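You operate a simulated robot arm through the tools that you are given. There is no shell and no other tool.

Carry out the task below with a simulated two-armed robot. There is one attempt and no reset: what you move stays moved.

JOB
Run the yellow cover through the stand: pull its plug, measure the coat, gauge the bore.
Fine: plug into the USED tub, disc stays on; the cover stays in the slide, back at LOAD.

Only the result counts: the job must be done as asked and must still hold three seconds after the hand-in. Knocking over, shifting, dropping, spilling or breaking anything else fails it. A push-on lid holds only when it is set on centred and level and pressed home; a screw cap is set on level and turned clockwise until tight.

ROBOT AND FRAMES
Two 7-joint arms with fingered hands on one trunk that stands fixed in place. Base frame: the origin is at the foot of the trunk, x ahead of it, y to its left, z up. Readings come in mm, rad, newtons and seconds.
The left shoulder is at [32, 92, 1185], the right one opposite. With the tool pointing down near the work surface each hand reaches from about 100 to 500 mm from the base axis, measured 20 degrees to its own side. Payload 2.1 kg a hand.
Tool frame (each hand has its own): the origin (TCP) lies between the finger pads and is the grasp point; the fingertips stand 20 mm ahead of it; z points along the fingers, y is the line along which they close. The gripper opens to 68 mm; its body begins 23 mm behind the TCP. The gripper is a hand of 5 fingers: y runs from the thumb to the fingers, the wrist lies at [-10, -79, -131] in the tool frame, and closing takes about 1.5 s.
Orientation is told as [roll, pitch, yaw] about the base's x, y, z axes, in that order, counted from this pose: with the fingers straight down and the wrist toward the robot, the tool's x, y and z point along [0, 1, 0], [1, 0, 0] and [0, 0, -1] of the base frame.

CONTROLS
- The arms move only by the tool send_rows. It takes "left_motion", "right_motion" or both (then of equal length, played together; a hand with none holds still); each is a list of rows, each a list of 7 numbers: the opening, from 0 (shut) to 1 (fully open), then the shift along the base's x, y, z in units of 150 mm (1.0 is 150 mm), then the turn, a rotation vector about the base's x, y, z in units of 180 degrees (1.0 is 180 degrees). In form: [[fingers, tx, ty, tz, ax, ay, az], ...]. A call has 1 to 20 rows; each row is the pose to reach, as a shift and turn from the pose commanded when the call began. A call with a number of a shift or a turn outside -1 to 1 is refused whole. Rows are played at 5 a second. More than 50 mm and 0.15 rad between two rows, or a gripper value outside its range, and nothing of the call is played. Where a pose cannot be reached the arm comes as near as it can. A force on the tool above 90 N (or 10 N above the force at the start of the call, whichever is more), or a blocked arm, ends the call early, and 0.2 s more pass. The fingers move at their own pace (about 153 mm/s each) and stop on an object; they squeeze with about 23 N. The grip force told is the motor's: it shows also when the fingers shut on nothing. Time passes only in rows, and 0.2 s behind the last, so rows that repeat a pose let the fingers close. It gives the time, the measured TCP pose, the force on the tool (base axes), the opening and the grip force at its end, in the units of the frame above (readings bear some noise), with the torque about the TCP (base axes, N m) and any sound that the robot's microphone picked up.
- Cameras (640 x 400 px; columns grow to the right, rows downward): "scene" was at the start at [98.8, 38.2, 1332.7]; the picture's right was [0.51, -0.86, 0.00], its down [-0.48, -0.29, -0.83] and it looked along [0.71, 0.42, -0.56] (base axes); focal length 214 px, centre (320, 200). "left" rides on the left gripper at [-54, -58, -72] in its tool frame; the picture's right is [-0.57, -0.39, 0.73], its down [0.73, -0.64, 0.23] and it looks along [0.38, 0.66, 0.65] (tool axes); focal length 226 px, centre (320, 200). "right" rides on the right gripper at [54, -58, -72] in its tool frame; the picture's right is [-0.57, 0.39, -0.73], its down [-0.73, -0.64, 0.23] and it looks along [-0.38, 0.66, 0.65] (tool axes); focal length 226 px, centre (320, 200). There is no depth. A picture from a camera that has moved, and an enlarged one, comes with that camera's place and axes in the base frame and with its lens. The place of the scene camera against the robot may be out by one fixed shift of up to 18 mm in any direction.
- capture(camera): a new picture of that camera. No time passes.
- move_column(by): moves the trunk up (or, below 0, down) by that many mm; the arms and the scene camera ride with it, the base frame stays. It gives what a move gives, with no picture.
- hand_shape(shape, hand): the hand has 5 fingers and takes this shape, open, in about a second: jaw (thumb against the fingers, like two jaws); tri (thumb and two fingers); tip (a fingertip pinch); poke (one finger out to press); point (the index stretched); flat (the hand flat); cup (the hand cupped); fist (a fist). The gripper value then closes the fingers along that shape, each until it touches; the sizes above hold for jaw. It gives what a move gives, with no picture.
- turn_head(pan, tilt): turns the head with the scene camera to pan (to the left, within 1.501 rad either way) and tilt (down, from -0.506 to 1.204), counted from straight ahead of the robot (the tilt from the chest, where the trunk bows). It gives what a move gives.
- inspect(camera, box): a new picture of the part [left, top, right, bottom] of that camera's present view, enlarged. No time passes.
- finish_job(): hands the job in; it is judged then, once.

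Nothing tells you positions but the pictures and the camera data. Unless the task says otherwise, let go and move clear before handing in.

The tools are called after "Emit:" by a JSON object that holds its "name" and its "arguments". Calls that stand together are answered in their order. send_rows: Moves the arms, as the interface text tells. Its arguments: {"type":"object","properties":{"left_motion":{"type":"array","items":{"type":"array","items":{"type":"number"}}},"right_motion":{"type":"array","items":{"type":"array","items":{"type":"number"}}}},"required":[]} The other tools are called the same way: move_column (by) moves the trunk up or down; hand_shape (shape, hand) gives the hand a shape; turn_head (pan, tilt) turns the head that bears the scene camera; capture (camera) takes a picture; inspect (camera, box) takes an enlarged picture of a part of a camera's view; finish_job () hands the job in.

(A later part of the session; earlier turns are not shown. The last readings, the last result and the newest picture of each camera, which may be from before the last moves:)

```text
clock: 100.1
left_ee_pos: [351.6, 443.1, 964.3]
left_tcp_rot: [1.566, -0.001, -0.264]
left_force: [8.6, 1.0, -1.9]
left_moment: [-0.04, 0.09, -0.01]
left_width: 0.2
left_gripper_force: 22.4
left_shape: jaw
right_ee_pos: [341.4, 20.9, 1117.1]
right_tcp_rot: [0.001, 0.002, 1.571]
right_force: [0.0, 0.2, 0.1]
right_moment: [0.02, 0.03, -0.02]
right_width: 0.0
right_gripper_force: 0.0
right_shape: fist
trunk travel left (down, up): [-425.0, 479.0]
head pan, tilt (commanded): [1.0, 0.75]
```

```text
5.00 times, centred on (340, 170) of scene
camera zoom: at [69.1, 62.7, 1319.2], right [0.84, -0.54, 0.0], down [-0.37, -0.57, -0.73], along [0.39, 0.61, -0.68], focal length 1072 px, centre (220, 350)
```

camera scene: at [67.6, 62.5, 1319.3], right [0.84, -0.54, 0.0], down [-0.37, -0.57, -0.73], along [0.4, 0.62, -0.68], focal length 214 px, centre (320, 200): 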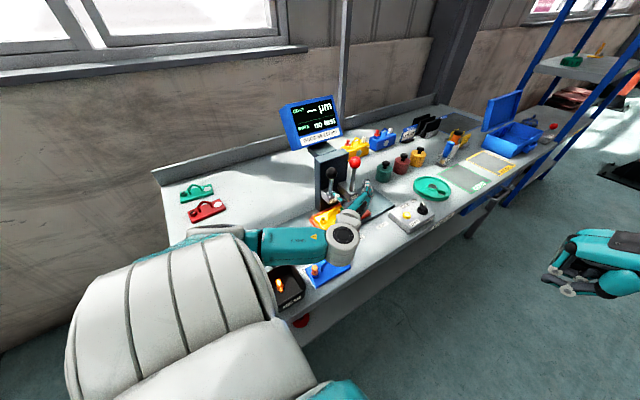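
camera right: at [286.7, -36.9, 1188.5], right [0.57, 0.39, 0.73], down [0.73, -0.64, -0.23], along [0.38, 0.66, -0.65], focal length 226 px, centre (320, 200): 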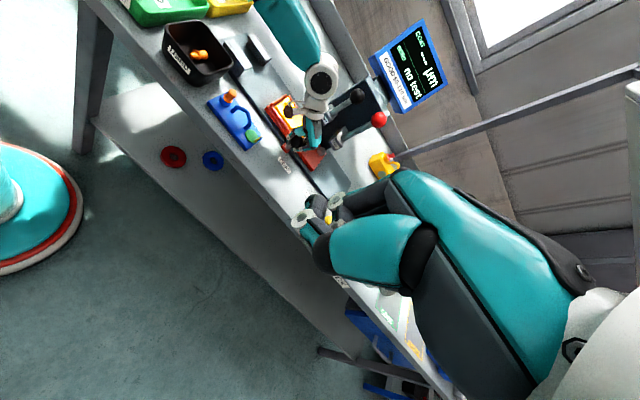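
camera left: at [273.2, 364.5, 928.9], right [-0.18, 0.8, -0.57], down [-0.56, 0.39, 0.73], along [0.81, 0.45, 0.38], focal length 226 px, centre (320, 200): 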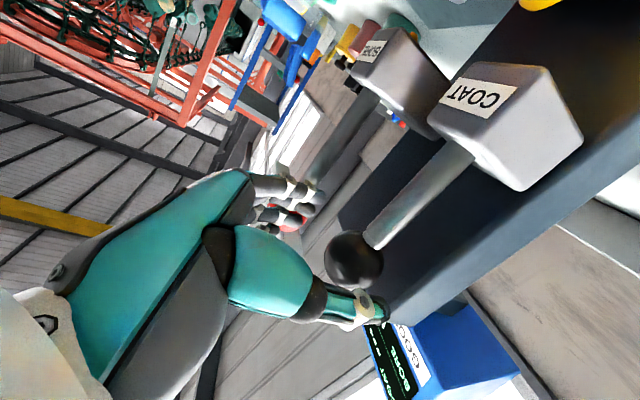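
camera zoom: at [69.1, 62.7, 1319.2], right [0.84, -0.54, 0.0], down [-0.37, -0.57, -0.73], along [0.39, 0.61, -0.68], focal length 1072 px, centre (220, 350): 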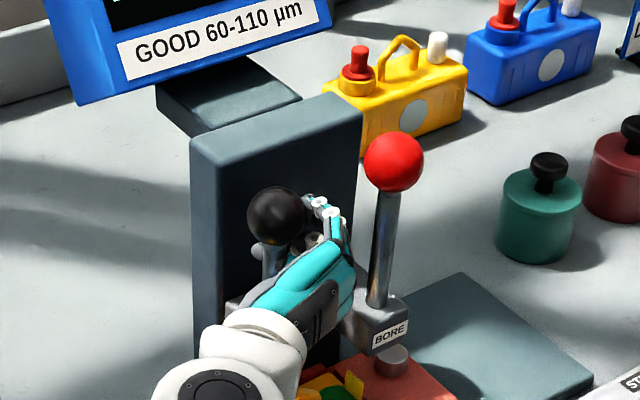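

The fingers are now behind the rod with the thumb in front. I'll pull along the arc.

Emit:
{"name": "send_rows", "arguments": {"left_motion": [[0, 0, -0.05, 0.005, 0, 0, 0], [0, 0, -0.107, 0.012, 0, 0, 0], [0, 0, -0.16, 0.008, 0, 0, 0], [0, 0, -0.207, 0.0, 0, 0, 0], [0, 0, -0.207, 0.0, 0, 0, 0]]}}

Emit:
{"name": "inspect", "arguments": {"camera": "scene", "box": [280, 90, 400, 230]}}

Emit:
{"name": "inspect", "arguments": {"camera": "left", "box": [220, 100, 500, 350]}}

```text
clock: 101.3
left_ee_pos: [348.7, 411.0, 963.9]
left_tcp_rot: [1.566, -0.002, -0.261]
left_force: [-0.3, -0.9, -0.4]
left_moment: [0.0, 0.02, -0.02]
left_width: 0.3
left_gripper_force: 22.9
left_shape: jaw
right_ee_pos: [339.6, 19.4, 1116.3]
right_tcp_rot: [-0.001, -0.001, 1.571]
right_force: [0.2, -1.4, -0.6]
right_moment: [-0.02, -0.01, 0.01]
right_width: 0.0
right_gripper_force: 0.1
right_shape: fist
trunk travel left (down, up): [-425.0, 479.0]
head pan, tilt (commanded): [1.0, 0.75]
```

```text
2.86 times, centred on (340, 160) of scene
camera zoom: at [67.6, 62.4, 1319.3], right [0.84, -0.54, 0.0], down [-0.37, -0.57, -0.73], along [0.4, 0.62, -0.68], focal length 613 px, centre (263, 314)
```

zoom: 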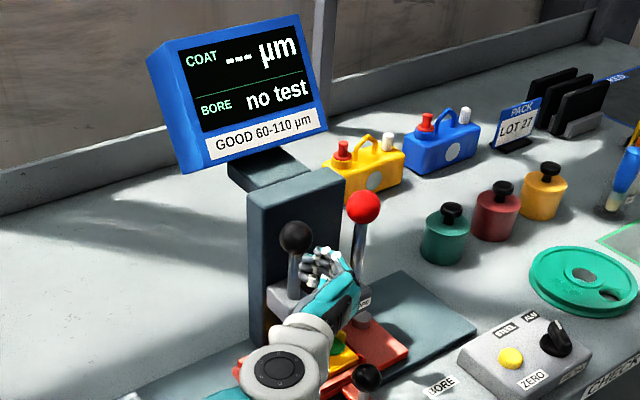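

```text
1.60 times, centred on (360, 225) of left
camera zoom: at [274.0, 357.1, 908.4], right [-0.18, 0.8, -0.57], down [-0.56, 0.39, 0.73], along [0.81, 0.45, 0.38], focal length 362 px, centre (256, 160)
```

zoom: 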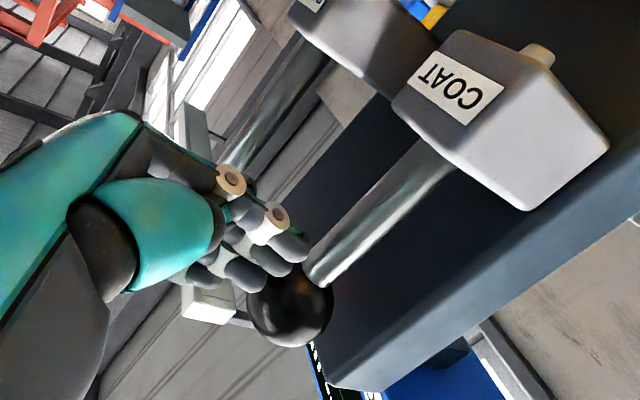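

The rod is a vertical, unyielding one with a brass tip under its block, so it is most likely a plunger to be pressed down, not a lever to pull. I'll make a fist and press the COAT knob from above (keeping clear of the BORE knob).

Emit:
{"name": "send_rows", "arguments": {"left_motion": [[0, -0.02, -0.1, 0, 0, 0, 0], [0.3, -0.04, -0.2, 0.1, 0, 0, 0], [0.3, -0.06, -0.25, 0.25, 0, 0, 0], [0.3, -0.06, -0.25, 0.4, 0, 0, 0], [0.3, -0.06, -0.25, 0.48, 0, 0, 0], [0.3, -0.06, -0.25, 0.48, 0, 0, 0]]}}

Emit:
{"name": "hand_shape", "arguments": {"hand": "left", "shape": "fist"}}

Emit:
{"name": "capture", "arguments": {"camera": "left"}}

Emit:
{"name": "inspect", "arguments": {"camera": "right", "box": [260, 30, 460, 170]}}

Emit:
{"name": "inspect", "arguments": {"camera": "scene", "box": [280, 120, 400, 240]}}

```text
clock: 102.7
left_ee_pos: [340.8, 373.2, 1038.7]
left_tcp_rot: [1.566, -0.002, -0.262]
left_force: [0.5, 0.1, -0.8]
left_moment: [0.0, 0.02, 0.01]
left_width: 20.2
left_gripper_force: 0.0
left_shape: jaw
right_ee_pos: [341.6, 20.4, 1117.0]
right_tcp_rot: [0.002, 0.0, 1.571]
right_force: [0.4, 0.1, 0.3]
right_moment: [0.04, -0.03, 0.03]
right_width: 0.0
right_gripper_force: 0.0
right_shape: fist
trunk travel left (down, up): [-425.0, 479.0]
head pan, tilt (commanded): [1.0, 0.75]
```

```text
clock: 103.6
left_ee_pos: [340.4, 373.3, 1036.8]
left_tcp_rot: [1.566, -0.002, -0.262]
left_force: [-0.3, -0.2, -0.7]
left_moment: [0.0, -0.01, -0.02]
left_width: 0.0
left_gripper_force: 0.0
left_shape: fist
right_ee_pos: [339.3, 19.7, 1116.8]
right_tcp_rot: [0.0, 0.001, 1.571]
right_force: [0.1, -0.4, 0.1]
right_moment: [0.02, 0.0, -0.01]
right_width: 0.2
right_gripper_force: 0.0
right_shape: fist
trunk travel left (down, up): [-425.0, 479.0]
head pan, tilt (commanded): [1.0, 0.75]
```

```text
taken
camera left: at [265.9, 318.7, 983.1], right [-0.18, 0.8, -0.57], down [-0.56, 0.39, 0.73], along [0.81, 0.45, 0.38], focal length 226 px, centre (320, 200)
```

left: 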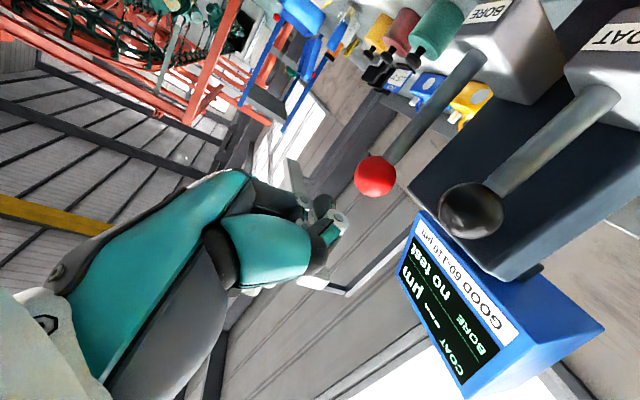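

```text
2.86 times, centred on (360, 100) of right
camera zoom: at [286.2, -37.3, 1188.6], right [0.57, 0.39, 0.73], down [0.73, -0.64, -0.23], along [0.38, 0.66, -0.65], focal length 646 px, centre (206, 486)
```

zoom: 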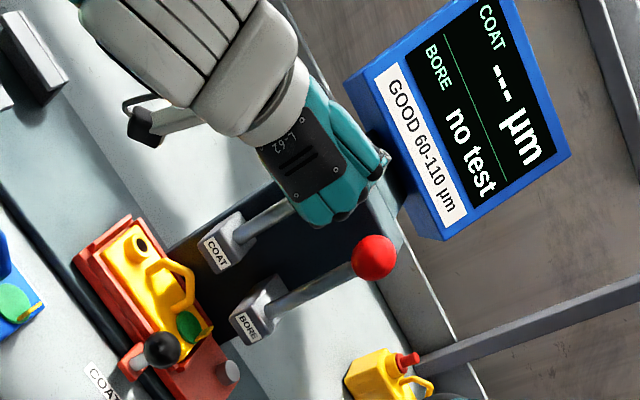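

```text
3.33 times, centred on (340, 180) of scene
camera zoom: at [67.6, 62.4, 1319.3], right [0.84, -0.54, 0.0], down [-0.37, -0.57, -0.73], along [0.4, 0.62, -0.68], focal length 715 px, centre (253, 267)
```

zoom: 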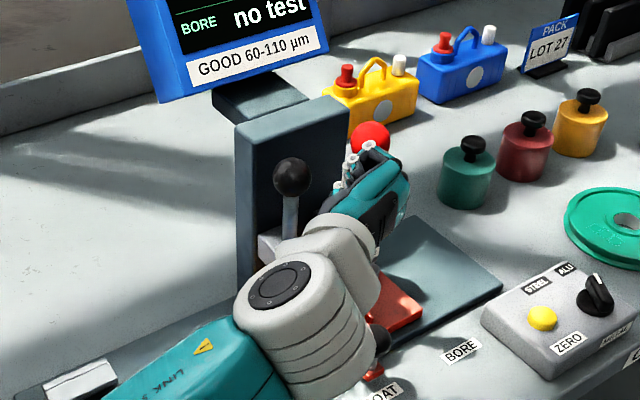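

Triangulation confirms: both rods are exactly vertical (COAT at (350.5, 447.5), BORE at (411, 425)), i.e. plungers over the measuring points. I'll move the fist over the black knob and press straight down.

Emit:
{"name": "send_rows", "arguments": {"left_motion": [[0, 0, 0.15, 0, 0, 0, 0], [0, 0, 0.35, 0, 0, 0, 0], [0, 0, 0.51, 0, 0, 0, 0], [0, 0, 0.51, -0.07, 0, 0, 0], [0, 0, 0.51, -0.12, 0, 0, 0], [0, 0, 0.51, -0.12, 0, 0, 0]]}}

Emit:
{"name": "capture", "arguments": {"camera": "left"}}

Emit:
{"name": "inspect", "arguments": {"camera": "scene", "box": [280, 120, 400, 240]}}

Emit:
{"name": "inspect", "arguments": {"camera": "right", "box": [260, 30, 460, 170]}}

```text
clock: 105.0
left_ee_pos: [340.7, 449.6, 1018.0]
left_tcp_rot: [1.568, 0.0, -0.264]
left_force: [0.4, -0.2, 1.7]
left_moment: [-0.01, 0.0, 0.01]
left_width: 0.1
left_gripper_force: 0.0
left_shape: fist
right_ee_pos: [338.9, 19.5, 1117.3]
right_tcp_rot: [0.0, 0.0, 1.571]
right_force: [0.2, -0.3, -0.4]
right_moment: [-0.01, -0.02, 0.03]
right_width: 0.0
right_gripper_force: 0.1
right_shape: fist
trunk travel left (down, up): [-425.0, 479.0]
head pan, tilt (commanded): [1.0, 0.75]
```

```text
taken
camera left: at [265.5, 395.7, 963.3], right [-0.18, 0.8, -0.57], down [-0.56, 0.39, 0.73], along [0.81, 0.45, 0.38], focal length 226 px, centre (320, 200)
```

left: 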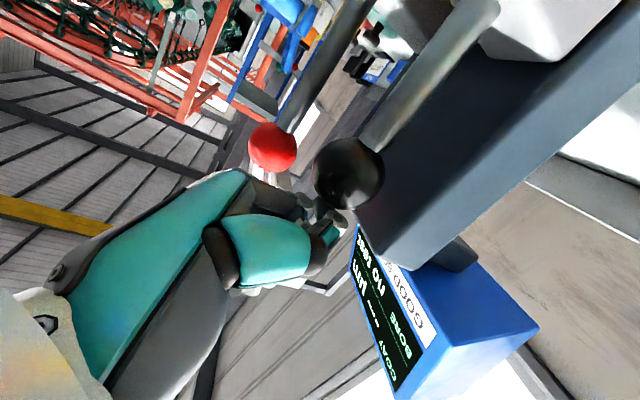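

```text
3.33 times, centred on (340, 180) of scene
camera zoom: at [67.5, 62.3, 1319.3], right [0.84, -0.54, 0.0], down [-0.37, -0.57, -0.73], along [0.4, 0.62, -0.68], focal length 715 px, centre (253, 267)
```

zoom: 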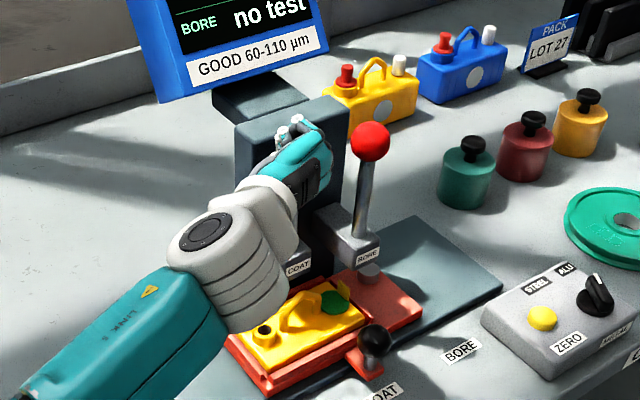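

```text
2.86 times, centred on (360, 100) of right
camera zoom: at [286.2, -37.3, 1188.7], right [0.57, 0.39, 0.73], down [0.73, -0.64, -0.23], along [0.38, 0.66, -0.65], focal length 646 px, centre (206, 486)
```

zoom: 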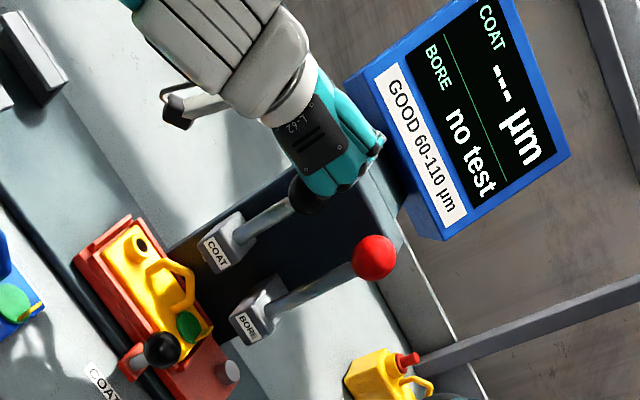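

Emit:
{"name": "send_rows", "arguments": {"left_motion": [[0, 0, 0, -0.03, 0, 0, 0], [0, 0, 0, -0.06, 0, 0, 0], [0, 0, 0, -0.1, 0, 0, 0], [0, 0, 0, -0.1, 0, 0, 0]]}}

Emit:
{"name": "inspect", "arguments": {"camera": "right", "box": [260, 30, 460, 170]}}

Emit:
{"name": "inspect", "arguments": {"camera": "left", "box": [230, 80, 530, 300]}}

```text
clock: 106.0
left_ee_pos: [342.2, 450.9, 1004.5]
left_tcp_rot: [1.566, -0.002, -0.263]
left_force: [-0.1, 0.5, 2.5]
left_moment: [0.01, 0.0, 0.01]
left_width: 0.3
left_gripper_force: 0.1
left_shape: fist
right_ee_pos: [340.5, 20.4, 1117.4]
right_tcp_rot: [-0.001, 0.0, 1.57]
right_force: [-0.1, 0.3, 0.1]
right_moment: [0.01, 0.05, 0.03]
right_width: 0.1
right_gripper_force: 0.0
right_shape: fist
trunk travel left (down, up): [-425.0, 479.0]
head pan, tilt (commanded): [1.0, 0.75]
```

```text
2.86 times, centred on (360, 100) of right
camera zoom: at [286.0, -37.4, 1188.7], right [0.57, 0.39, 0.73], down [0.73, -0.64, -0.23], along [0.38, 0.66, -0.65], focal length 646 px, centre (206, 486)
```

zoom: 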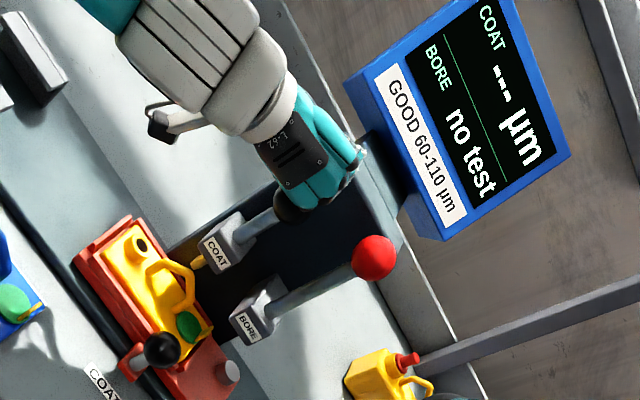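

```text
1.82 times, centred on (380, 190) of left
camera zoom: at [266.3, 395.8, 948.1], right [-0.18, 0.8, -0.57], down [-0.56, 0.39, 0.73], along [0.81, 0.45, 0.38], focal length 411 px, centre (211, 218)
```

zoom: 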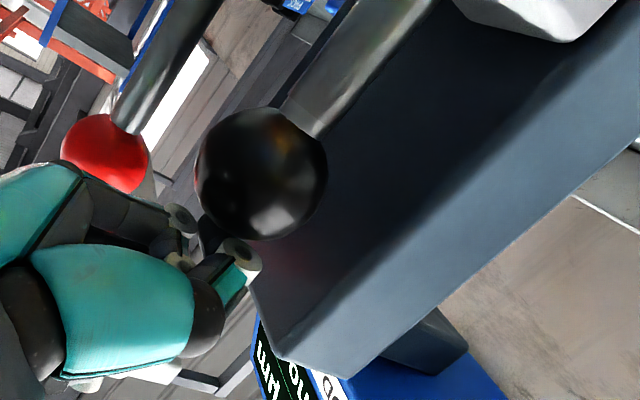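

The plunger moves down easily and the brass probe emerges. I'll keep pressing in steps until it touches the coat.

Emit:
{"name": "send_rows", "arguments": {"left_motion": [[0, 0, 0, -0.06, 0, 0, 0], [0, 0, 0, -0.12, 0, 0, 0], [0, 0, 0, -0.17, 0, 0, 0], [0, 0, 0, -0.17, 0, 0, 0]]}}

Emit:
{"name": "inspect", "arguments": {"camera": "right", "box": [260, 30, 460, 170]}}

```text
clock: 107.0
left_ee_pos: [342.0, 450.3, 976.0]
left_tcp_rot: [1.567, -0.002, -0.263]
left_force: [-0.7, -0.1, 5.1]
left_moment: [0.0, -0.03, -0.01]
left_width: 0.2
left_gripper_force: 0.0
left_shape: fist
right_ee_pos: [339.2, 20.1, 1117.2]
right_tcp_rot: [-0.001, -0.001, 1.569]
right_force: [0.5, 0.5, 0.2]
right_moment: [0.03, -0.02, -0.03]
right_width: 0.1
right_gripper_force: 0.0
right_shape: fist
trunk travel left (down, up): [-425.0, 479.0]
head pan, tilt (commanded): [1.0, 0.75]
```

```text
2.86 times, centred on (360, 100) of right
camera zoom: at [285.9, -37.5, 1188.7], right [0.57, 0.39, 0.73], down [0.73, -0.64, -0.23], along [0.38, 0.66, -0.65], focal length 646 px, centre (206, 486)
```

zoom: 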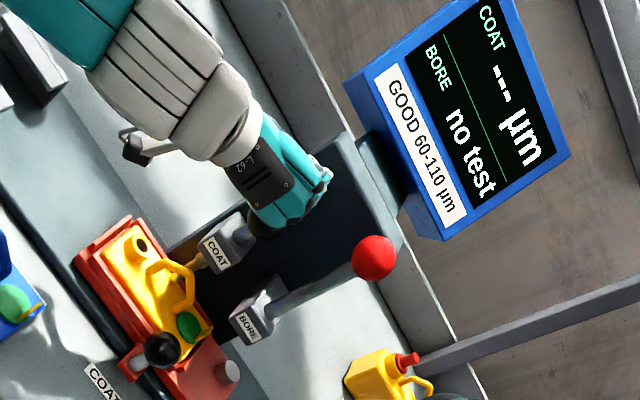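

Emit:
{"name": "send_rows", "arguments": {"left_motion": [[0, 0, 0, -0.03, 0, 0, 0], [0, 0, 0, -0.055, 0, 0, 0], [0, 0, 0, -0.075, 0, 0, 0], [0, 0, 0, -0.075, 0, 0, 0], [0, 0, 0, -0.075, 0, 0, 0]]}}

Emit:
{"name": "inspect", "arguments": {"camera": "right", "box": [260, 30, 460, 170]}}

```text
clock: 108.2
left_ee_pos: [340.9, 448.5, 968.1]
left_tcp_rot: [1.57, -0.002, -0.262]
left_force: [3.7, -1.1, 20.0]
left_moment: [-0.12, -0.25, -0.01]
left_width: 63.2
left_gripper_force: 0.0
left_shape: fist
right_ee_pos: [339.2, 19.1, 1117.8]
right_tcp_rot: [0.001, -0.001, 1.571]
right_force: [-0.3, -1.7, 0.4]
right_moment: [0.03, 0.02, 0.01]
right_width: 0.0
right_gripper_force: 0.1
right_shape: fist
trunk travel left (down, up): [-425.0, 479.0]
head pan, tilt (commanded): [1.0, 0.75]
```

```text
2.86 times, centred on (360, 100) of right
camera zoom: at [285.5, -38.8, 1188.9], right [0.57, 0.39, 0.73], down [0.73, -0.64, -0.23], along [0.38, 0.66, -0.65], focal length 646 px, centre (206, 486)
```

zoom: 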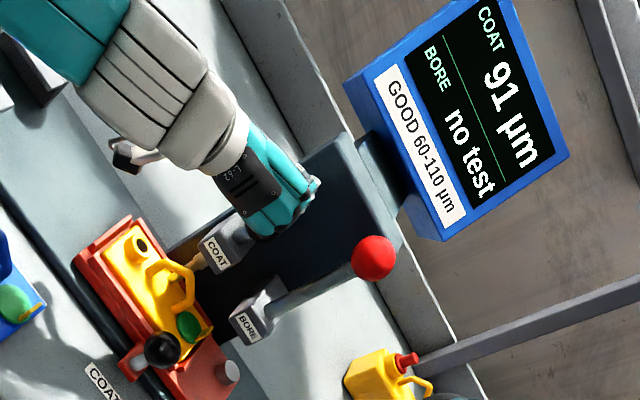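

The display now reads COAT 91 µm (within 60–110). I'll let the plunger rise again.

Emit:
{"name": "send_rows", "arguments": {"left_motion": [[0, 0, 0, 0.1, 0, 0, 0], [0, 0, 0, 0.22, 0, 0, 0], [0, 0, 0, 0.34, 0, 0, 0], [0, 0, 0, 0.46, 0, 0, 0], [0, -0.02, -0.2, 0.46, 0, 0, 0], [0, -0.05, -0.45, 0.46, 0, 0, 0], [0, -0.05, -0.5, 0.46, 0, 0, 0]]}}

Emit:
{"name": "inspect", "arguments": {"camera": "right", "box": [260, 30, 460, 170]}}

Emit:
{"name": "capture", "arguments": {"camera": "scene"}}

```text
clock: 109.8
left_ee_pos: [333.7, 376.5, 1035.8]
left_tcp_rot: [1.567, 0.0, -0.263]
left_force: [-0.2, 0.5, 0.8]
left_moment: [0.03, 0.0, -0.02]
left_width: 63.3
left_gripper_force: 0.0
left_shape: fist
right_ee_pos: [340.1, 20.2, 1118.0]
right_tcp_rot: [0.0, 0.0, 1.57]
right_force: [-0.2, 0.3, 0.4]
right_moment: [0.02, -0.01, 0.01]
right_width: 0.2
right_gripper_force: 0.0
right_shape: fist
trunk travel left (down, up): [-425.0, 479.0]
head pan, tilt (commanded): [1.0, 0.75]
```

```text
2.86 times, centred on (360, 100) of right
camera zoom: at [286.2, -37.3, 1188.6], right [0.57, 0.39, 0.73], down [0.73, -0.64, -0.23], along [0.38, 0.66, -0.65], focal length 646 px, centre (206, 486)
```

zoom: 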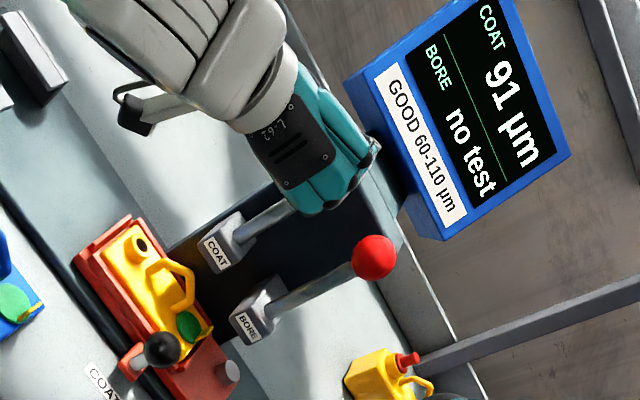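

```text
taken
camera scene: at [67.6, 62.3, 1319.3], right [0.84, -0.54, 0.0], down [-0.37, -0.57, -0.73], along [0.4, 0.62, -0.68], focal length 214 px, centre (320, 200)
```

scene: 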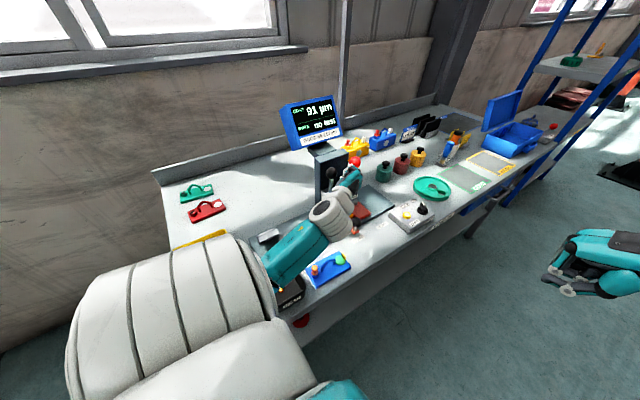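

COAT is logged. Next, turn the hand upright again, back to a jaw, and lower the trunk for reach to the far BORE position.

Emit:
{"name": "send_rows", "arguments": {"left_motion": [[0, 0, -0.06, 0.02, -0.0452, 0.0059, 0.0059], [0, 0, -0.12, 0.05, -0.0903, 0.0119, 0.0119], [0, -0.02, -0.18, 0.08, -0.1355, 0.0178, 0.0178], [0, -0.04, -0.24, 0.1, -0.1807, 0.0238, 0.0238], [0, -0.06, -0.3, 0.1, -0.2258, 0.0297, 0.0297], [0, -0.08, -0.34, 0.1, -0.271, 0.0357, 0.0357], [0, -0.1, -0.36, 0.1, -0.3161, 0.0416, 0.0416], [0, -0.1, -0.36, 0.1, -0.3613, 0.0476, 0.0476], [0, -0.1, -0.36, 0.1, -0.4065, 0.0535, 0.0535], [0, -0.1, -0.36, 0.1, -0.4516, 0.0595, 0.0595], [0, -0.1, -0.36, 0.1, -0.4968, 0.0654, 0.0654], [0, -0.1, -0.36, 0.1, -0.4968, 0.0654, 0.0654]]}}

Emit:
{"name": "hand_shape", "arguments": {"hand": "left", "shape": "jaw"}}

Emit:
{"name": "move_column", "arguments": {"by": -100}}

Emit:
{"name": "capture", "arguments": {"camera": "left"}}

Emit:
{"name": "capture", "arguments": {"camera": "scene"}}

Emit:
{"name": "capture", "arguments": {"camera": "right"}}

```text
clock: 112.4
left_ee_pos: [318.9, 321.3, 1050.1]
left_tcp_rot: [-0.005, 0.001, 0.002]
left_force: [0.6, -0.7, -0.3]
left_moment: [0.01, 0.02, 0.03]
left_width: 63.5
left_gripper_force: 0.1
left_shape: fist
right_ee_pos: [340.4, 19.4, 1116.8]
right_tcp_rot: [0.0, -0.001, 1.571]
right_force: [-0.2, 0.1, -0.1]
right_moment: [0.01, 0.02, -0.01]
right_width: 0.0
right_gripper_force: 0.0
right_shape: fist
trunk travel left (down, up): [-425.0, 479.0]
head pan, tilt (commanded): [1.0, 0.75]
```

```text
clock: 113.3
left_ee_pos: [319.7, 322.3, 1049.7]
left_tcp_rot: [-0.003, 0.0, 0.002]
left_force: [-0.5, 0.5, -0.1]
left_moment: [0.0, -0.05, 0.0]
left_width: 67.6
left_gripper_force: 0.2
left_shape: jaw
right_ee_pos: [340.1, 19.5, 1116.3]
right_tcp_rot: [0.002, 0.001, 1.57]
right_force: [-0.4, -0.2, 0.6]
right_moment: [-0.01, -0.04, 0.0]
right_width: 0.0
right_gripper_force: 0.1
right_shape: fist
trunk travel left (down, up): [-425.0, 479.0]
head pan, tilt (commanded): [1.0, 0.75]
```

```text
clock: 114.6
left_ee_pos: [318.5, 321.5, 950.0]
left_tcp_rot: [-0.005, -0.001, 0.0]
left_force: [0.5, -0.7, -0.4]
left_moment: [-0.01, 0.02, 0.05]
left_width: 67.8
left_gripper_force: 0.0
left_shape: jaw
right_ee_pos: [341.1, 19.7, 1016.9]
right_tcp_rot: [-0.001, 0.001, 1.572]
right_force: [0.1, -0.2, 0.3]
right_moment: [0.01, -0.01, -0.02]
right_width: 0.1
right_gripper_force: 0.0
right_shape: fist
trunk travel left (down, up): [-325.0, 579.0]
head pan, tilt (commanded): [1.0, 0.75]
```

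```text
taken
camera left: at [260.1, 267.0, 1021.3], right [-0.39, -0.57, -0.73], down [-0.64, 0.73, -0.23], along [0.66, 0.38, -0.65], focal length 226 px, centre (320, 200)
```

left: 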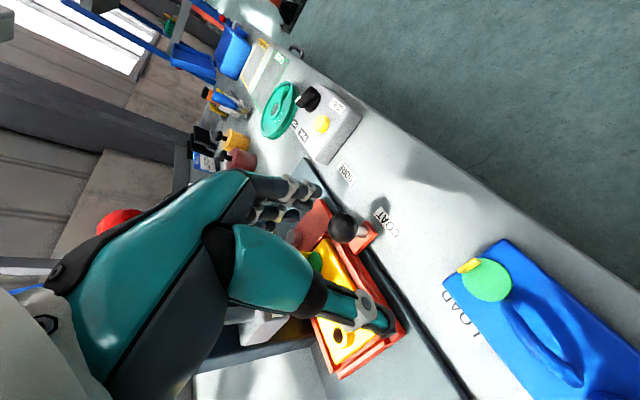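

```text
taken
camera scene: at [80.1, 62.4, 1218.7], right [0.84, -0.54, 0.0], down [-0.37, -0.57, -0.73], along [0.4, 0.62, -0.68], focal length 214 px, centre (320, 200)
```

scene: 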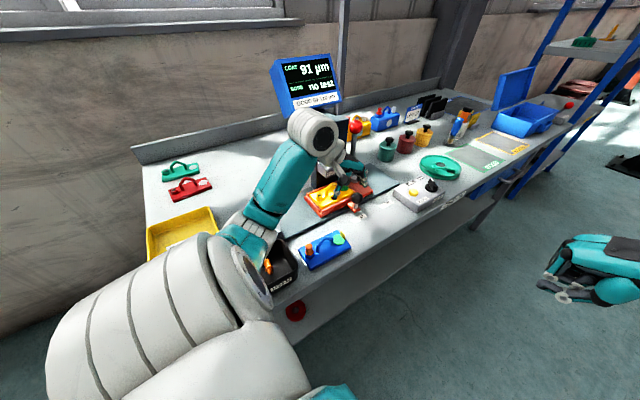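

```text
taken
camera right: at [286.2, -37.3, 1088.7], right [0.57, 0.39, 0.73], down [0.73, -0.64, -0.23], along [0.38, 0.66, -0.65], focal length 226 px, centre (320, 200)
```

right: 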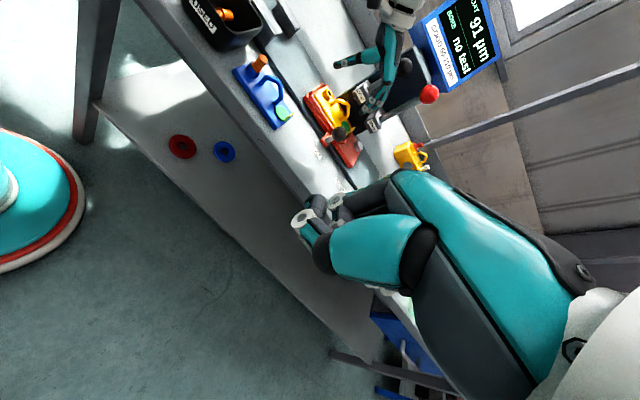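

Emit:
{"name": "turn_head", "arguments": {"pan": 1.4, "tilt": 0.95}}

Emit:
{"name": "capture", "arguments": {"camera": "scene"}}

```text
clock: 115.5
left_ee_pos: [318.7, 321.2, 950.5]
left_tcp_rot: [-0.003, 0.0, 0.002]
left_force: [-0.2, -0.2, -0.2]
left_moment: [0.01, -0.02, 0.02]
left_width: 67.6
left_gripper_force: 0.1
left_shape: jaw
right_ee_pos: [340.5, 20.6, 1016.4]
right_tcp_rot: [0.0, 0.001, 1.571]
right_force: [-0.2, -0.5, -0.2]
right_moment: [-0.02, 0.03, -0.01]
right_width: 0.0
right_gripper_force: 0.1
right_shape: fist
trunk travel left (down, up): [-325.0, 579.0]
head pan, tilt (commanded): [1.4, 0.949]
```

```text
taken
camera scene: at [47.9, 64.4, 1203.1], right [0.99, -0.17, 0.0], down [-0.14, -0.8, -0.58], along [0.1, 0.57, -0.81], focal length 214 px, centre (320, 200)
```

scene: 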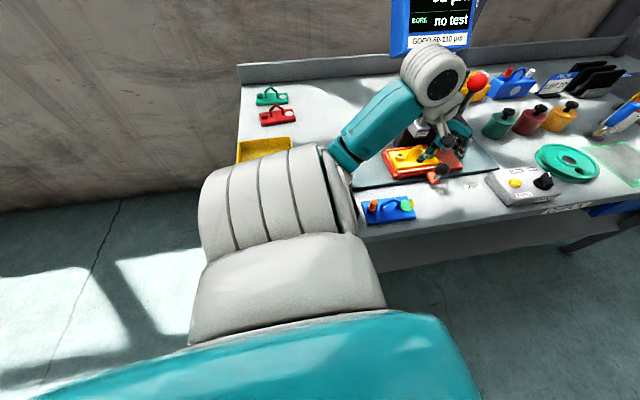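

At a lowered trunk the left elbow would come near the trays, so I'll use a moderate height (trunk −50) with the hand yawed 31° and tilted 20° outward for reach. Raising the column and moving above the knob.

Emit:
{"name": "move_column", "arguments": {"by": 50}}

Emit:
{"name": "send_rows", "arguments": {"left_motion": [[1, 0.08, 0.05, 0, 0.006, -0.0217, 0.0341], [1, 0.17, 0.1, 0, 0.012, -0.0434, 0.0682], [1, 0.26, 0.15, 0, 0.0181, -0.065, 0.1023], [1, 0.35, 0.2, 0, 0.0241, -0.0867, 0.1364], [1, 0.43, 0.245, 0, 0.0301, -0.1084, 0.1705], [1, 0.43, 0.245, -0.1, 0.0301, -0.1084, 0.1705], [1, 0.43, 0.245, -0.1, 0.0301, -0.1084, 0.1705]]}}

Emit:
{"name": "capture", "arguments": {"camera": "left"}}

Emit:
{"name": "capture", "arguments": {"camera": "scene"}}

Emit:
{"name": "inspect", "arguments": {"camera": "right", "box": [260, 50, 440, 190]}}

```text
clock: 116.4
left_ee_pos: [318.9, 321.9, 1000.8]
left_tcp_rot: [-0.005, 0.0, 0.0]
left_force: [-0.8, 0.3, -0.4]
left_moment: [0.01, 0.01, -0.01]
left_width: 67.8
left_gripper_force: 0.0
left_shape: jaw
right_ee_pos: [341.2, 19.6, 1067.3]
right_tcp_rot: [0.001, -0.002, 1.57]
right_force: [0.3, 0.0, 0.6]
right_moment: [0.01, 0.03, 0.02]
right_width: 0.3
right_gripper_force: 0.0
right_shape: fist
trunk travel left (down, up): [-375.0, 529.0]
head pan, tilt (commanded): [1.4, 0.949]
```

```text
clock: 118.0
left_ee_pos: [380.8, 357.9, 985.3]
left_tcp_rot: [-0.004, -0.351, 0.542]
left_force: [-0.5, -0.3, 0.6]
left_moment: [0.04, 0.0, -0.01]
left_width: 67.9
left_gripper_force: 0.0
left_shape: jaw
right_ee_pos: [339.2, 20.3, 1067.2]
right_tcp_rot: [-0.001, 0.0, 1.571]
right_force: [0.2, 0.0, -0.3]
right_moment: [0.02, 0.0, 0.03]
right_width: 0.0
right_gripper_force: 0.1
right_shape: fist
trunk travel left (down, up): [-375.0, 529.0]
head pan, tilt (commanded): [1.4, 0.949]
```

```text
taken
camera left: at [341.7, 270.3, 1032.2], right [0.2, -0.55, -0.81], down [-0.83, 0.36, -0.44], along [0.53, 0.76, -0.38], focal length 226 px, centre (320, 200)
```

left: 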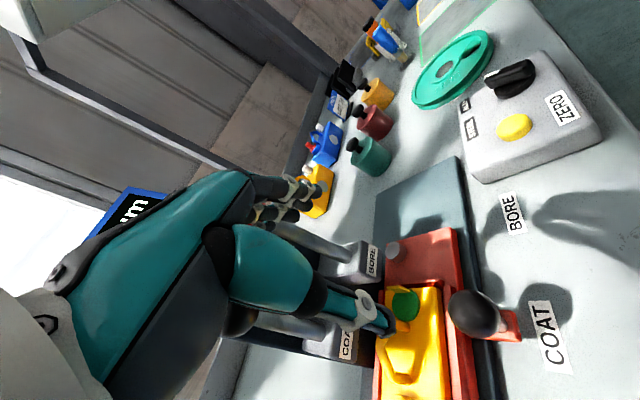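

```text
taken
camera scene: at [41.0, 64.4, 1253.5], right [0.99, -0.17, 0.0], down [-0.14, -0.8, -0.58], along [0.1, 0.57, -0.81], focal length 214 px, centre (320, 200)
```

scene: 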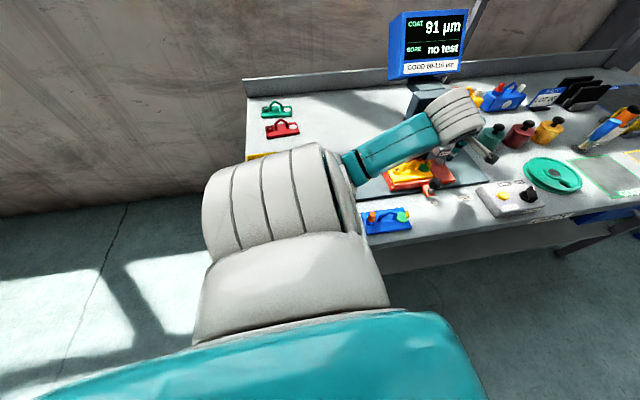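

```text
2.86 times, centred on (350, 120) of right
camera zoom: at [286.2, -37.2, 1138.6], right [0.57, 0.39, 0.73], down [0.73, -0.64, -0.23], along [0.38, 0.66, -0.65], focal length 646 px, centre (234, 429)
```

zoom: 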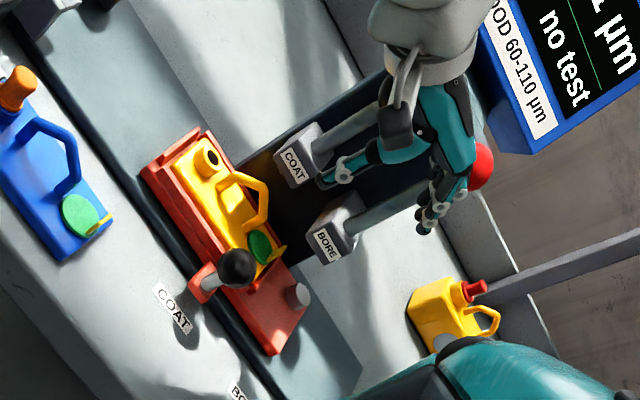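

Emit:
{"name": "send_rows", "arguments": {"left_motion": [[1, -0.015, 0.003, -0.2, 0, 0, 0], [1, -0.015, 0.003, -0.42, 0, 0, 0], [1, -0.015, 0.003, -0.64, 0, 0, 0], [1, -0.015, 0.003, -0.78, 0, 0, 0], [1, -0.015, 0.003, -0.845, 0, 0, 0], [1, -0.015, 0.003, -0.845, 0, 0, 0]]}}

Emit:
{"name": "capture", "arguments": {"camera": "left"}}

Emit:
{"name": "capture", "arguments": {"camera": "scene"}}

Emit:
{"name": "inspect", "arguments": {"camera": "right", "box": [260, 50, 440, 190]}}

```text
clock: 119.4
left_ee_pos: [378.4, 358.6, 857.3]
left_tcp_rot: [-0.004, -0.349, 0.545]
left_force: [-0.2, 0.0, -0.4]
left_moment: [0.01, -0.02, -0.01]
left_width: 67.9
left_gripper_force: 0.1
left_shape: jaw
right_ee_pos: [340.6, 20.7, 1068.1]
right_tcp_rot: [-0.001, 0.0, 1.57]
right_force: [-0.2, 0.0, 0.5]
right_moment: [0.02, 0.03, 0.0]
right_width: 0.1
right_gripper_force: 0.1
right_shape: fist
trunk travel left (down, up): [-375.0, 529.0]
head pan, tilt (commanded): [1.4, 0.949]
```

```text
taken
camera left: at [338.6, 271.5, 903.5], right [0.2, -0.55, -0.81], down [-0.83, 0.36, -0.44], along [0.53, 0.76, -0.38], focal length 226 px, centre (320, 200)
```

left: 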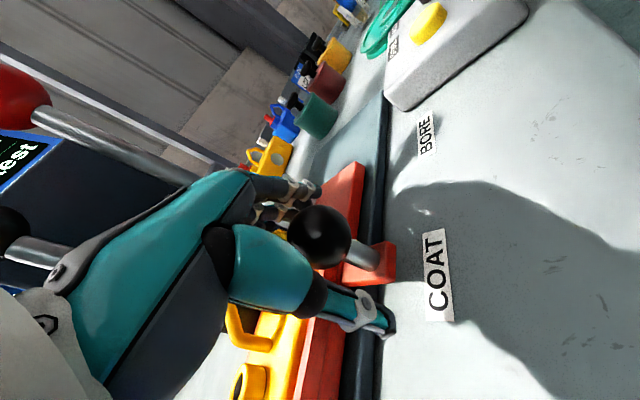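

```text
taken
camera scene: at [41.0, 64.3, 1253.5], right [0.99, -0.17, 0.0], down [-0.14, -0.8, -0.58], along [0.1, 0.57, -0.81], focal length 214 px, centre (320, 200)
```

scene: 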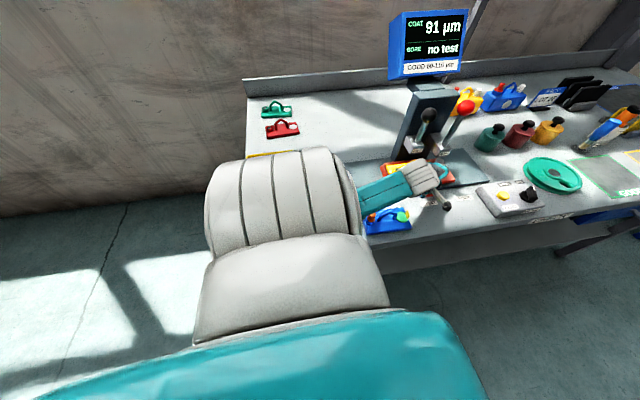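

```text
2.86 times, centred on (350, 120) of right
camera zoom: at [286.3, -37.2, 1138.6], right [0.57, 0.39, 0.73], down [0.73, -0.64, -0.23], along [0.38, 0.66, -0.65], focal length 646 px, centre (234, 429)
```

zoom: 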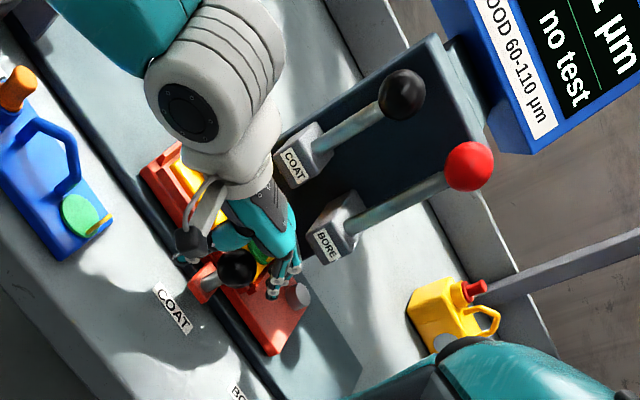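

Emit:
{"name": "send_rows", "arguments": {"left_motion": [[0.6, 0, 0, 0, 0, 0, 0], [0.3, 0, 0, 0, 0, 0, 0], [0, 0, 0, 0, 0, 0, 0], [0, 0, 0, 0, 0, 0, 0], [0, 0, 0, 0, 0, 0, 0]]}}

Emit:
{"name": "inspect", "arguments": {"camera": "left", "box": [220, 150, 460, 350]}}

```text
clock: 120.6
left_ee_pos: [378.9, 359.4, 855.9]
left_tcp_rot: [-0.002, -0.348, 0.544]
left_force: [-3.2, -1.9, -4.9]
left_moment: [-0.15, 0.26, 0.03]
left_width: 12.4
left_gripper_force: 23.6
left_shape: jaw
right_ee_pos: [339.7, 19.1, 1067.1]
right_tcp_rot: [-0.001, 0.0, 1.571]
right_force: [0.2, 0.6, 0.4]
right_moment: [0.0, 0.0, 0.02]
right_width: 0.0
right_gripper_force: 0.0
right_shape: fist
trunk travel left (down, up): [-375.0, 529.0]
head pan, tilt (commanded): [1.4, 0.949]
```

```text
2.00 times, centred on (340, 250) of left
camera zoom: at [338.6, 271.6, 903.3], right [0.19, -0.55, -0.81], down [-0.83, 0.36, -0.44], along [0.53, 0.76, -0.38], focal length 452 px, centre (280, 100)
```

zoom: 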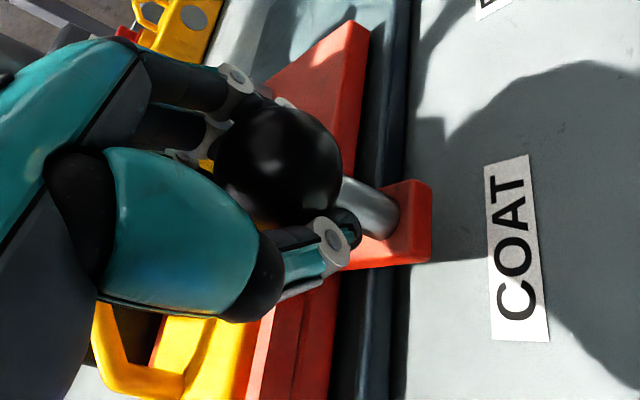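

Emit:
{"name": "send_rows", "arguments": {"left_motion": [[0, 0.08, 0, 0, 0, 0, 0], [0, 0.18, 0, 0, 0, 0, 0], [0, 0.28, 0, 0, 0, 0, 0], [0, 0.38, 0, 0, 0, 0, 0], [0, 0.48, 0, 0, 0, 0, 0], [0, 0.56, 0, 0, 0, 0, 0], [0, 0.56, 0, 0, 0, 0, 0]]}}

Emit:
{"name": "capture", "arguments": {"camera": "left"}}

Emit:
{"name": "inspect", "arguments": {"camera": "right", "box": [260, 50, 440, 190]}}

```text
clock: 122.2
left_ee_pos: [467.3, 361.1, 857.2]
left_tcp_rot: [-0.003, -0.346, 0.542]
left_force: [-1.3, -0.6, -23.5]
left_moment: [-0.02, 0.13, 0.01]
left_width: 12.4
left_gripper_force: 23.1
left_shape: jaw
right_ee_pos: [342.6, 21.3, 1066.9]
right_tcp_rot: [0.002, 0.001, 1.571]
right_force: [0.3, 0.9, 0.0]
right_moment: [-0.01, 0.04, -0.04]
right_width: 0.3
right_gripper_force: 0.0
right_shape: fist
trunk travel left (down, up): [-375.0, 529.0]
head pan, tilt (commanded): [1.4, 0.949]
```

```text
taken
camera left: at [426.4, 272.9, 904.5], right [0.19, -0.55, -0.81], down [-0.83, 0.36, -0.43], along [0.53, 0.76, -0.38], focal length 226 px, centre (320, 200)
```

left: 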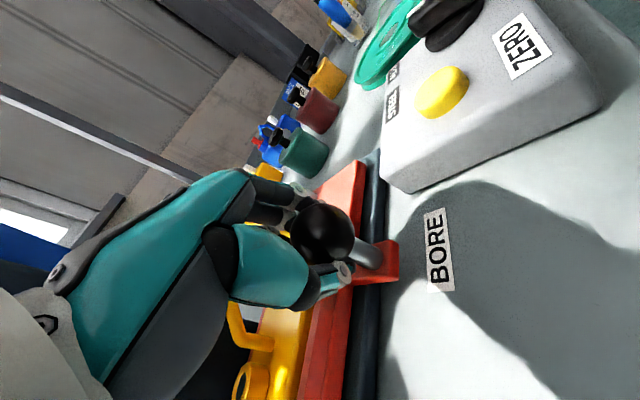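

```text
2.86 times, centred on (350, 120) of right
camera zoom: at [288.0, -36.1, 1138.0], right [0.57, 0.39, 0.73], down [0.73, -0.64, -0.23], along [0.38, 0.66, -0.65], focal length 646 px, centre (234, 429)
```

zoom: 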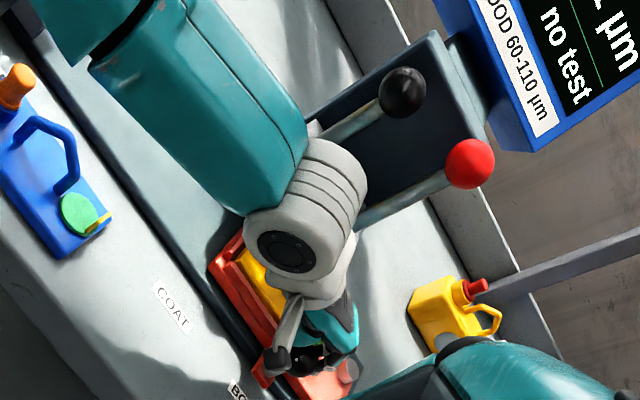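

Emit:
{"name": "send_rows", "arguments": {"left_motion": [[0, 0.03, 0, 0, 0, 0, 0], [0, 0.06, 0, 0, 0, 0, 0], [0, 0.082, 0, 0, 0, 0, 0], [0, 0.082, 0, 0, 0, 0, 0]]}}

Emit:
{"name": "capture", "arguments": {"camera": "left"}}

```text
clock: 123.2
left_ee_pos: [478.2, 361.3, 858.2]
left_tcp_rot: [-0.004, -0.346, 0.542]
left_force: [-2.2, -1.3, -25.1]
left_moment: [-0.03, 0.09, 0.01]
left_width: 12.3
left_gripper_force: 22.7
left_shape: jaw
right_ee_pos: [342.0, 21.8, 1066.7]
right_tcp_rot: [0.002, 0.002, 1.571]
right_force: [0.9, -0.5, 0.1]
right_moment: [0.01, -0.01, 0.0]
right_width: 0.0
right_gripper_force: 0.0
right_shape: fist
trunk travel left (down, up): [-375.0, 529.0]
head pan, tilt (commanded): [1.4, 0.949]
```

```text
taken
camera left: at [438.0, 273.1, 904.7], right [0.19, -0.55, -0.81], down [-0.83, 0.36, -0.44], along [0.53, 0.76, -0.38], focal length 226 px, centre (320, 200)
```

left: 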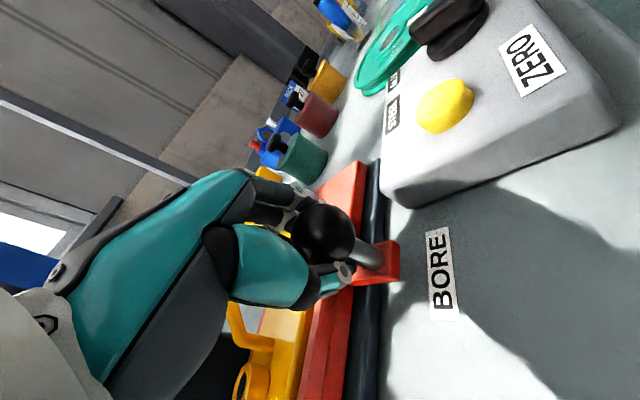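

Emit:
{"name": "send_rows", "arguments": {"left_motion": [[0, 0.015, 0, 0, 0, 0, 0], [0, 0.03, 0, 0, 0, 0, 0], [0, 0.03, 0, 0, 0, 0, 0]]}}

```text
clock: 124.0
left_ee_pos: [481.6, 361.0, 858.5]
left_tcp_rot: [-0.004, -0.347, 0.542]
left_force: [-14.7, -0.5, -19.7]
left_moment: [-0.02, 0.15, 0.05]
left_width: 12.9
left_gripper_force: 22.7
left_shape: jaw
right_ee_pos: [339.3, 21.9, 1066.7]
right_tcp_rot: [0.0, 0.001, 1.573]
right_force: [-0.3, 0.1, 0.7]
right_moment: [0.0, 0.0, -0.04]
right_width: 0.0
right_gripper_force: 0.2
right_shape: fist
trunk travel left (down, up): [-375.0, 529.0]
head pan, tilt (commanded): [1.4, 0.949]
```

A stop again (−15 N): the slide is at BORE. I'll relax slightly, open, rise away and look.

Emit:
{"name": "send_rows", "arguments": {"left_motion": [[0, -0.012, 0, 0, 0, 0, 0], [0.5, -0.012, 0, 0, 0, 0, 0], [1, -0.012, 0, 0, 0, 0, 0], [1, -0.012, 0, 0, 0, 0, 0], [1, -0.02, -0.02, 0.15, 0, 0, 0], [1, -0.05, -0.05, 0.4, 0, 0, 0], [1, -0.15, -0.1, 0.65, 0, 0, 0], [1, -0.3, -0.15, 0.85, 0, 0, 0], [1, -0.3, -0.15, 0.85, 0, 0, 0]]}}

Emit:
{"name": "turn_head", "arguments": {"pan": 1.0, "tilt": 0.85}}

Emit:
{"name": "capture", "arguments": {"camera": "scene"}}

Emit:
{"name": "inspect", "arguments": {"camera": "right", "box": [260, 50, 440, 190]}}

Emit:
{"name": "capture", "arguments": {"camera": "left"}}

```text
clock: 126.0
left_ee_pos: [437.8, 336.9, 985.7]
left_tcp_rot: [-0.003, -0.349, 0.543]
left_force: [0.2, -1.0, -0.1]
left_moment: [0.0, -0.01, -0.01]
left_width: 67.7
left_gripper_force: 0.0
left_shape: jaw
right_ee_pos: [340.6, 21.3, 1066.5]
right_tcp_rot: [0.001, -0.001, 1.57]
right_force: [0.9, -0.8, 0.0]
right_moment: [0.0, 0.03, 0.01]
right_width: 0.0
right_gripper_force: 0.2
right_shape: fist
trunk travel left (down, up): [-375.0, 529.0]
head pan, tilt (commanded): [1.4, 0.949]
```

```text
clock: 126.9
left_ee_pos: [436.8, 336.3, 985.8]
left_tcp_rot: [-0.004, -0.349, 0.543]
left_force: [0.3, 0.1, 1.1]
left_moment: [-0.02, 0.01, -0.01]
left_width: 67.9
left_gripper_force: 0.0
left_shape: jaw
right_ee_pos: [341.5, 20.1, 1067.0]
right_tcp_rot: [0.0, -0.001, 1.571]
right_force: [-0.9, 0.1, -1.0]
right_moment: [-0.02, -0.02, -0.01]
right_width: 0.3
right_gripper_force: 0.1
right_shape: fist
trunk travel left (down, up): [-375.0, 529.0]
head pan, tilt (commanded): [1.0, 0.85]
```

```text
taken
camera scene: at [70.8, 58.5, 1260.9], right [0.84, -0.54, 0.0], down [-0.41, -0.63, -0.66], along [0.36, 0.56, -0.75], focal length 214 px, centre (320, 200)
```

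scene: 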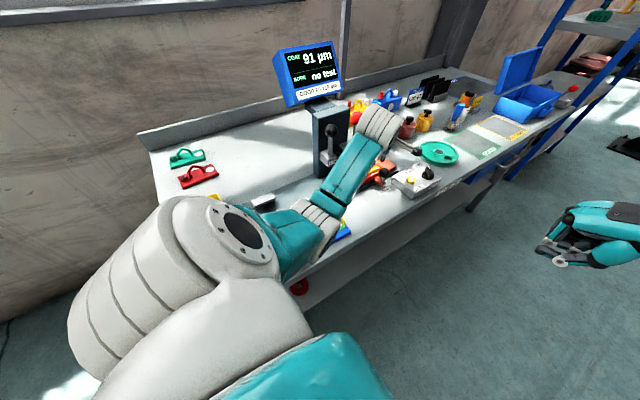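

```text
2.86 times, centred on (350, 120) of right
camera zoom: at [286.3, -37.2, 1138.6], right [0.57, 0.39, 0.73], down [0.73, -0.64, -0.23], along [0.38, 0.66, -0.65], focal length 646 px, centre (234, 429)
```

zoom: 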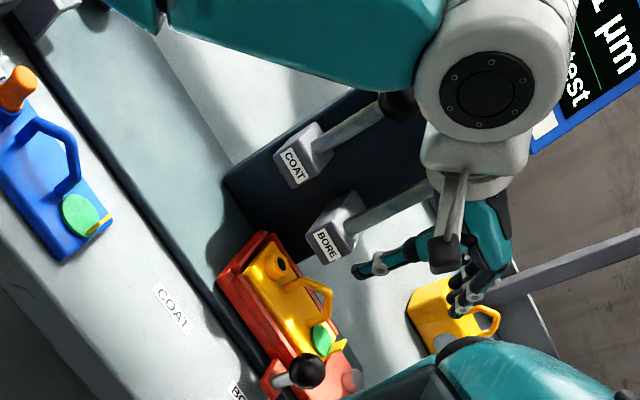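

```text
taken
camera left: at [397.0, 249.4, 1032.4], right [0.2, -0.55, -0.81], down [-0.83, 0.36, -0.44], along [0.53, 0.76, -0.38], focal length 226 px, centre (320, 200)
```

left: 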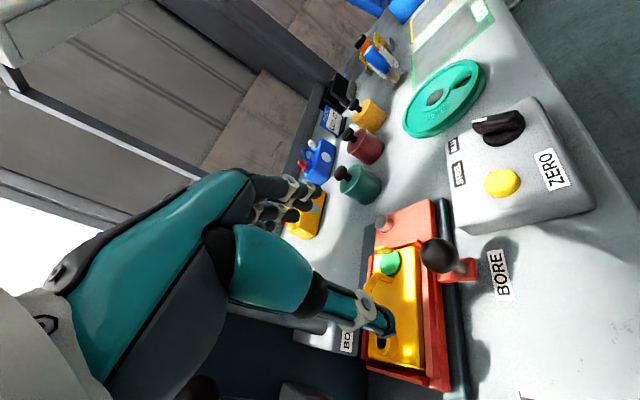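

Emit:
{"name": "send_rows", "arguments": {"left_motion": [[1, -0.25, -0.1, 0.1, 0, 0, 0], [1, -0.5, -0.2, 0.2, 0, 0, 0], [1, -0.75, -0.25, 0.25, 0, 0, 0], [1, -0.95, -0.25, 0.25, 0, 0, 0], [1, -0.95, -0.25, 0.25, 0, 0, 0]]}}

Emit:
{"name": "capture", "arguments": {"camera": "left"}}

Emit:
{"name": "inspect", "arguments": {"camera": "right", "box": [310, 80, 430, 180]}}

Emit:
{"name": "inspect", "arguments": {"camera": "scene", "box": [300, 90, 420, 220]}}

```text
clock: 128.1
left_ee_pos: [294.9, 299.9, 1022.9]
left_tcp_rot: [-0.003, -0.35, 0.543]
left_force: [-0.6, -0.2, 1.0]
left_moment: [0.03, -0.04, -0.04]
left_width: 67.7
left_gripper_force: 0.1
left_shape: jaw
right_ee_pos: [340.1, 21.6, 1066.5]
right_tcp_rot: [0.0, 0.001, 1.57]
right_force: [0.8, 0.3, -0.1]
right_moment: [-0.01, -0.01, -0.01]
right_width: 0.2
right_gripper_force: 0.2
right_shape: fist
trunk travel left (down, up): [-375.0, 529.0]
head pan, tilt (commanded): [1.0, 0.85]
```

```text
taken
camera left: at [254.2, 212.1, 1070.0], right [0.19, -0.55, -0.81], down [-0.83, 0.36, -0.44], along [0.53, 0.76, -0.38], focal length 226 px, centre (320, 200)
```

left: 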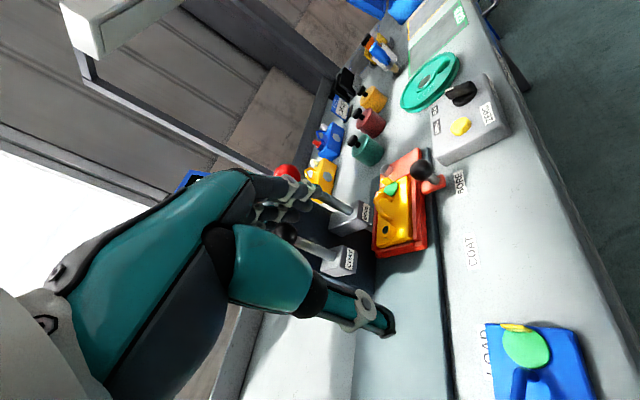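

```text
4.00 times, centred on (370, 130) of right
camera zoom: at [286.2, -37.2, 1138.7], right [0.57, 0.39, 0.73], down [0.73, -0.64, -0.23], along [0.38, 0.66, -0.65], focal length 904 px, centre (120, 480)
```

zoom: 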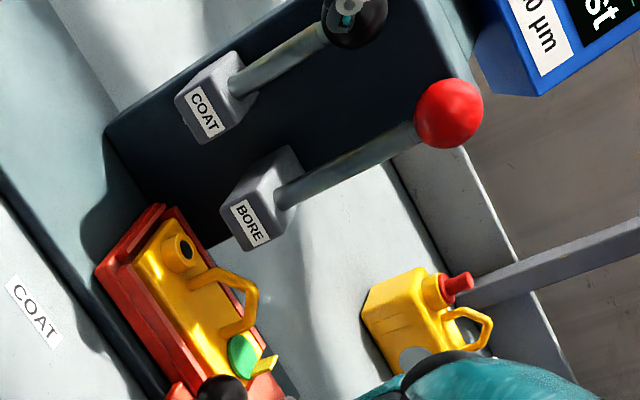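

```text
3.08 times, centred on (360, 155) of scene
camera zoom: at [70.7, 58.5, 1261.0], right [0.84, -0.54, 0.0], down [-0.41, -0.63, -0.66], along [0.36, 0.56, -0.75], focal length 660 px, centre (197, 338)
```

zoom: 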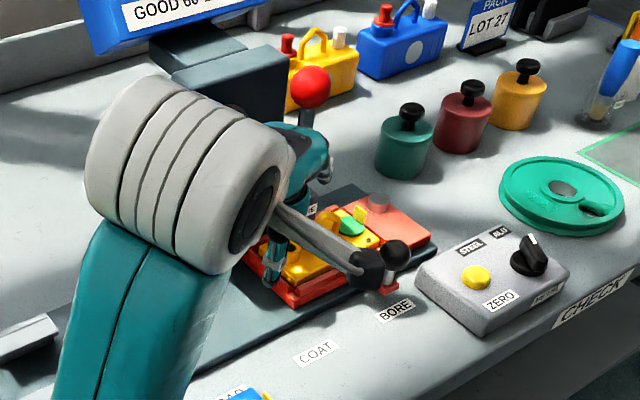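

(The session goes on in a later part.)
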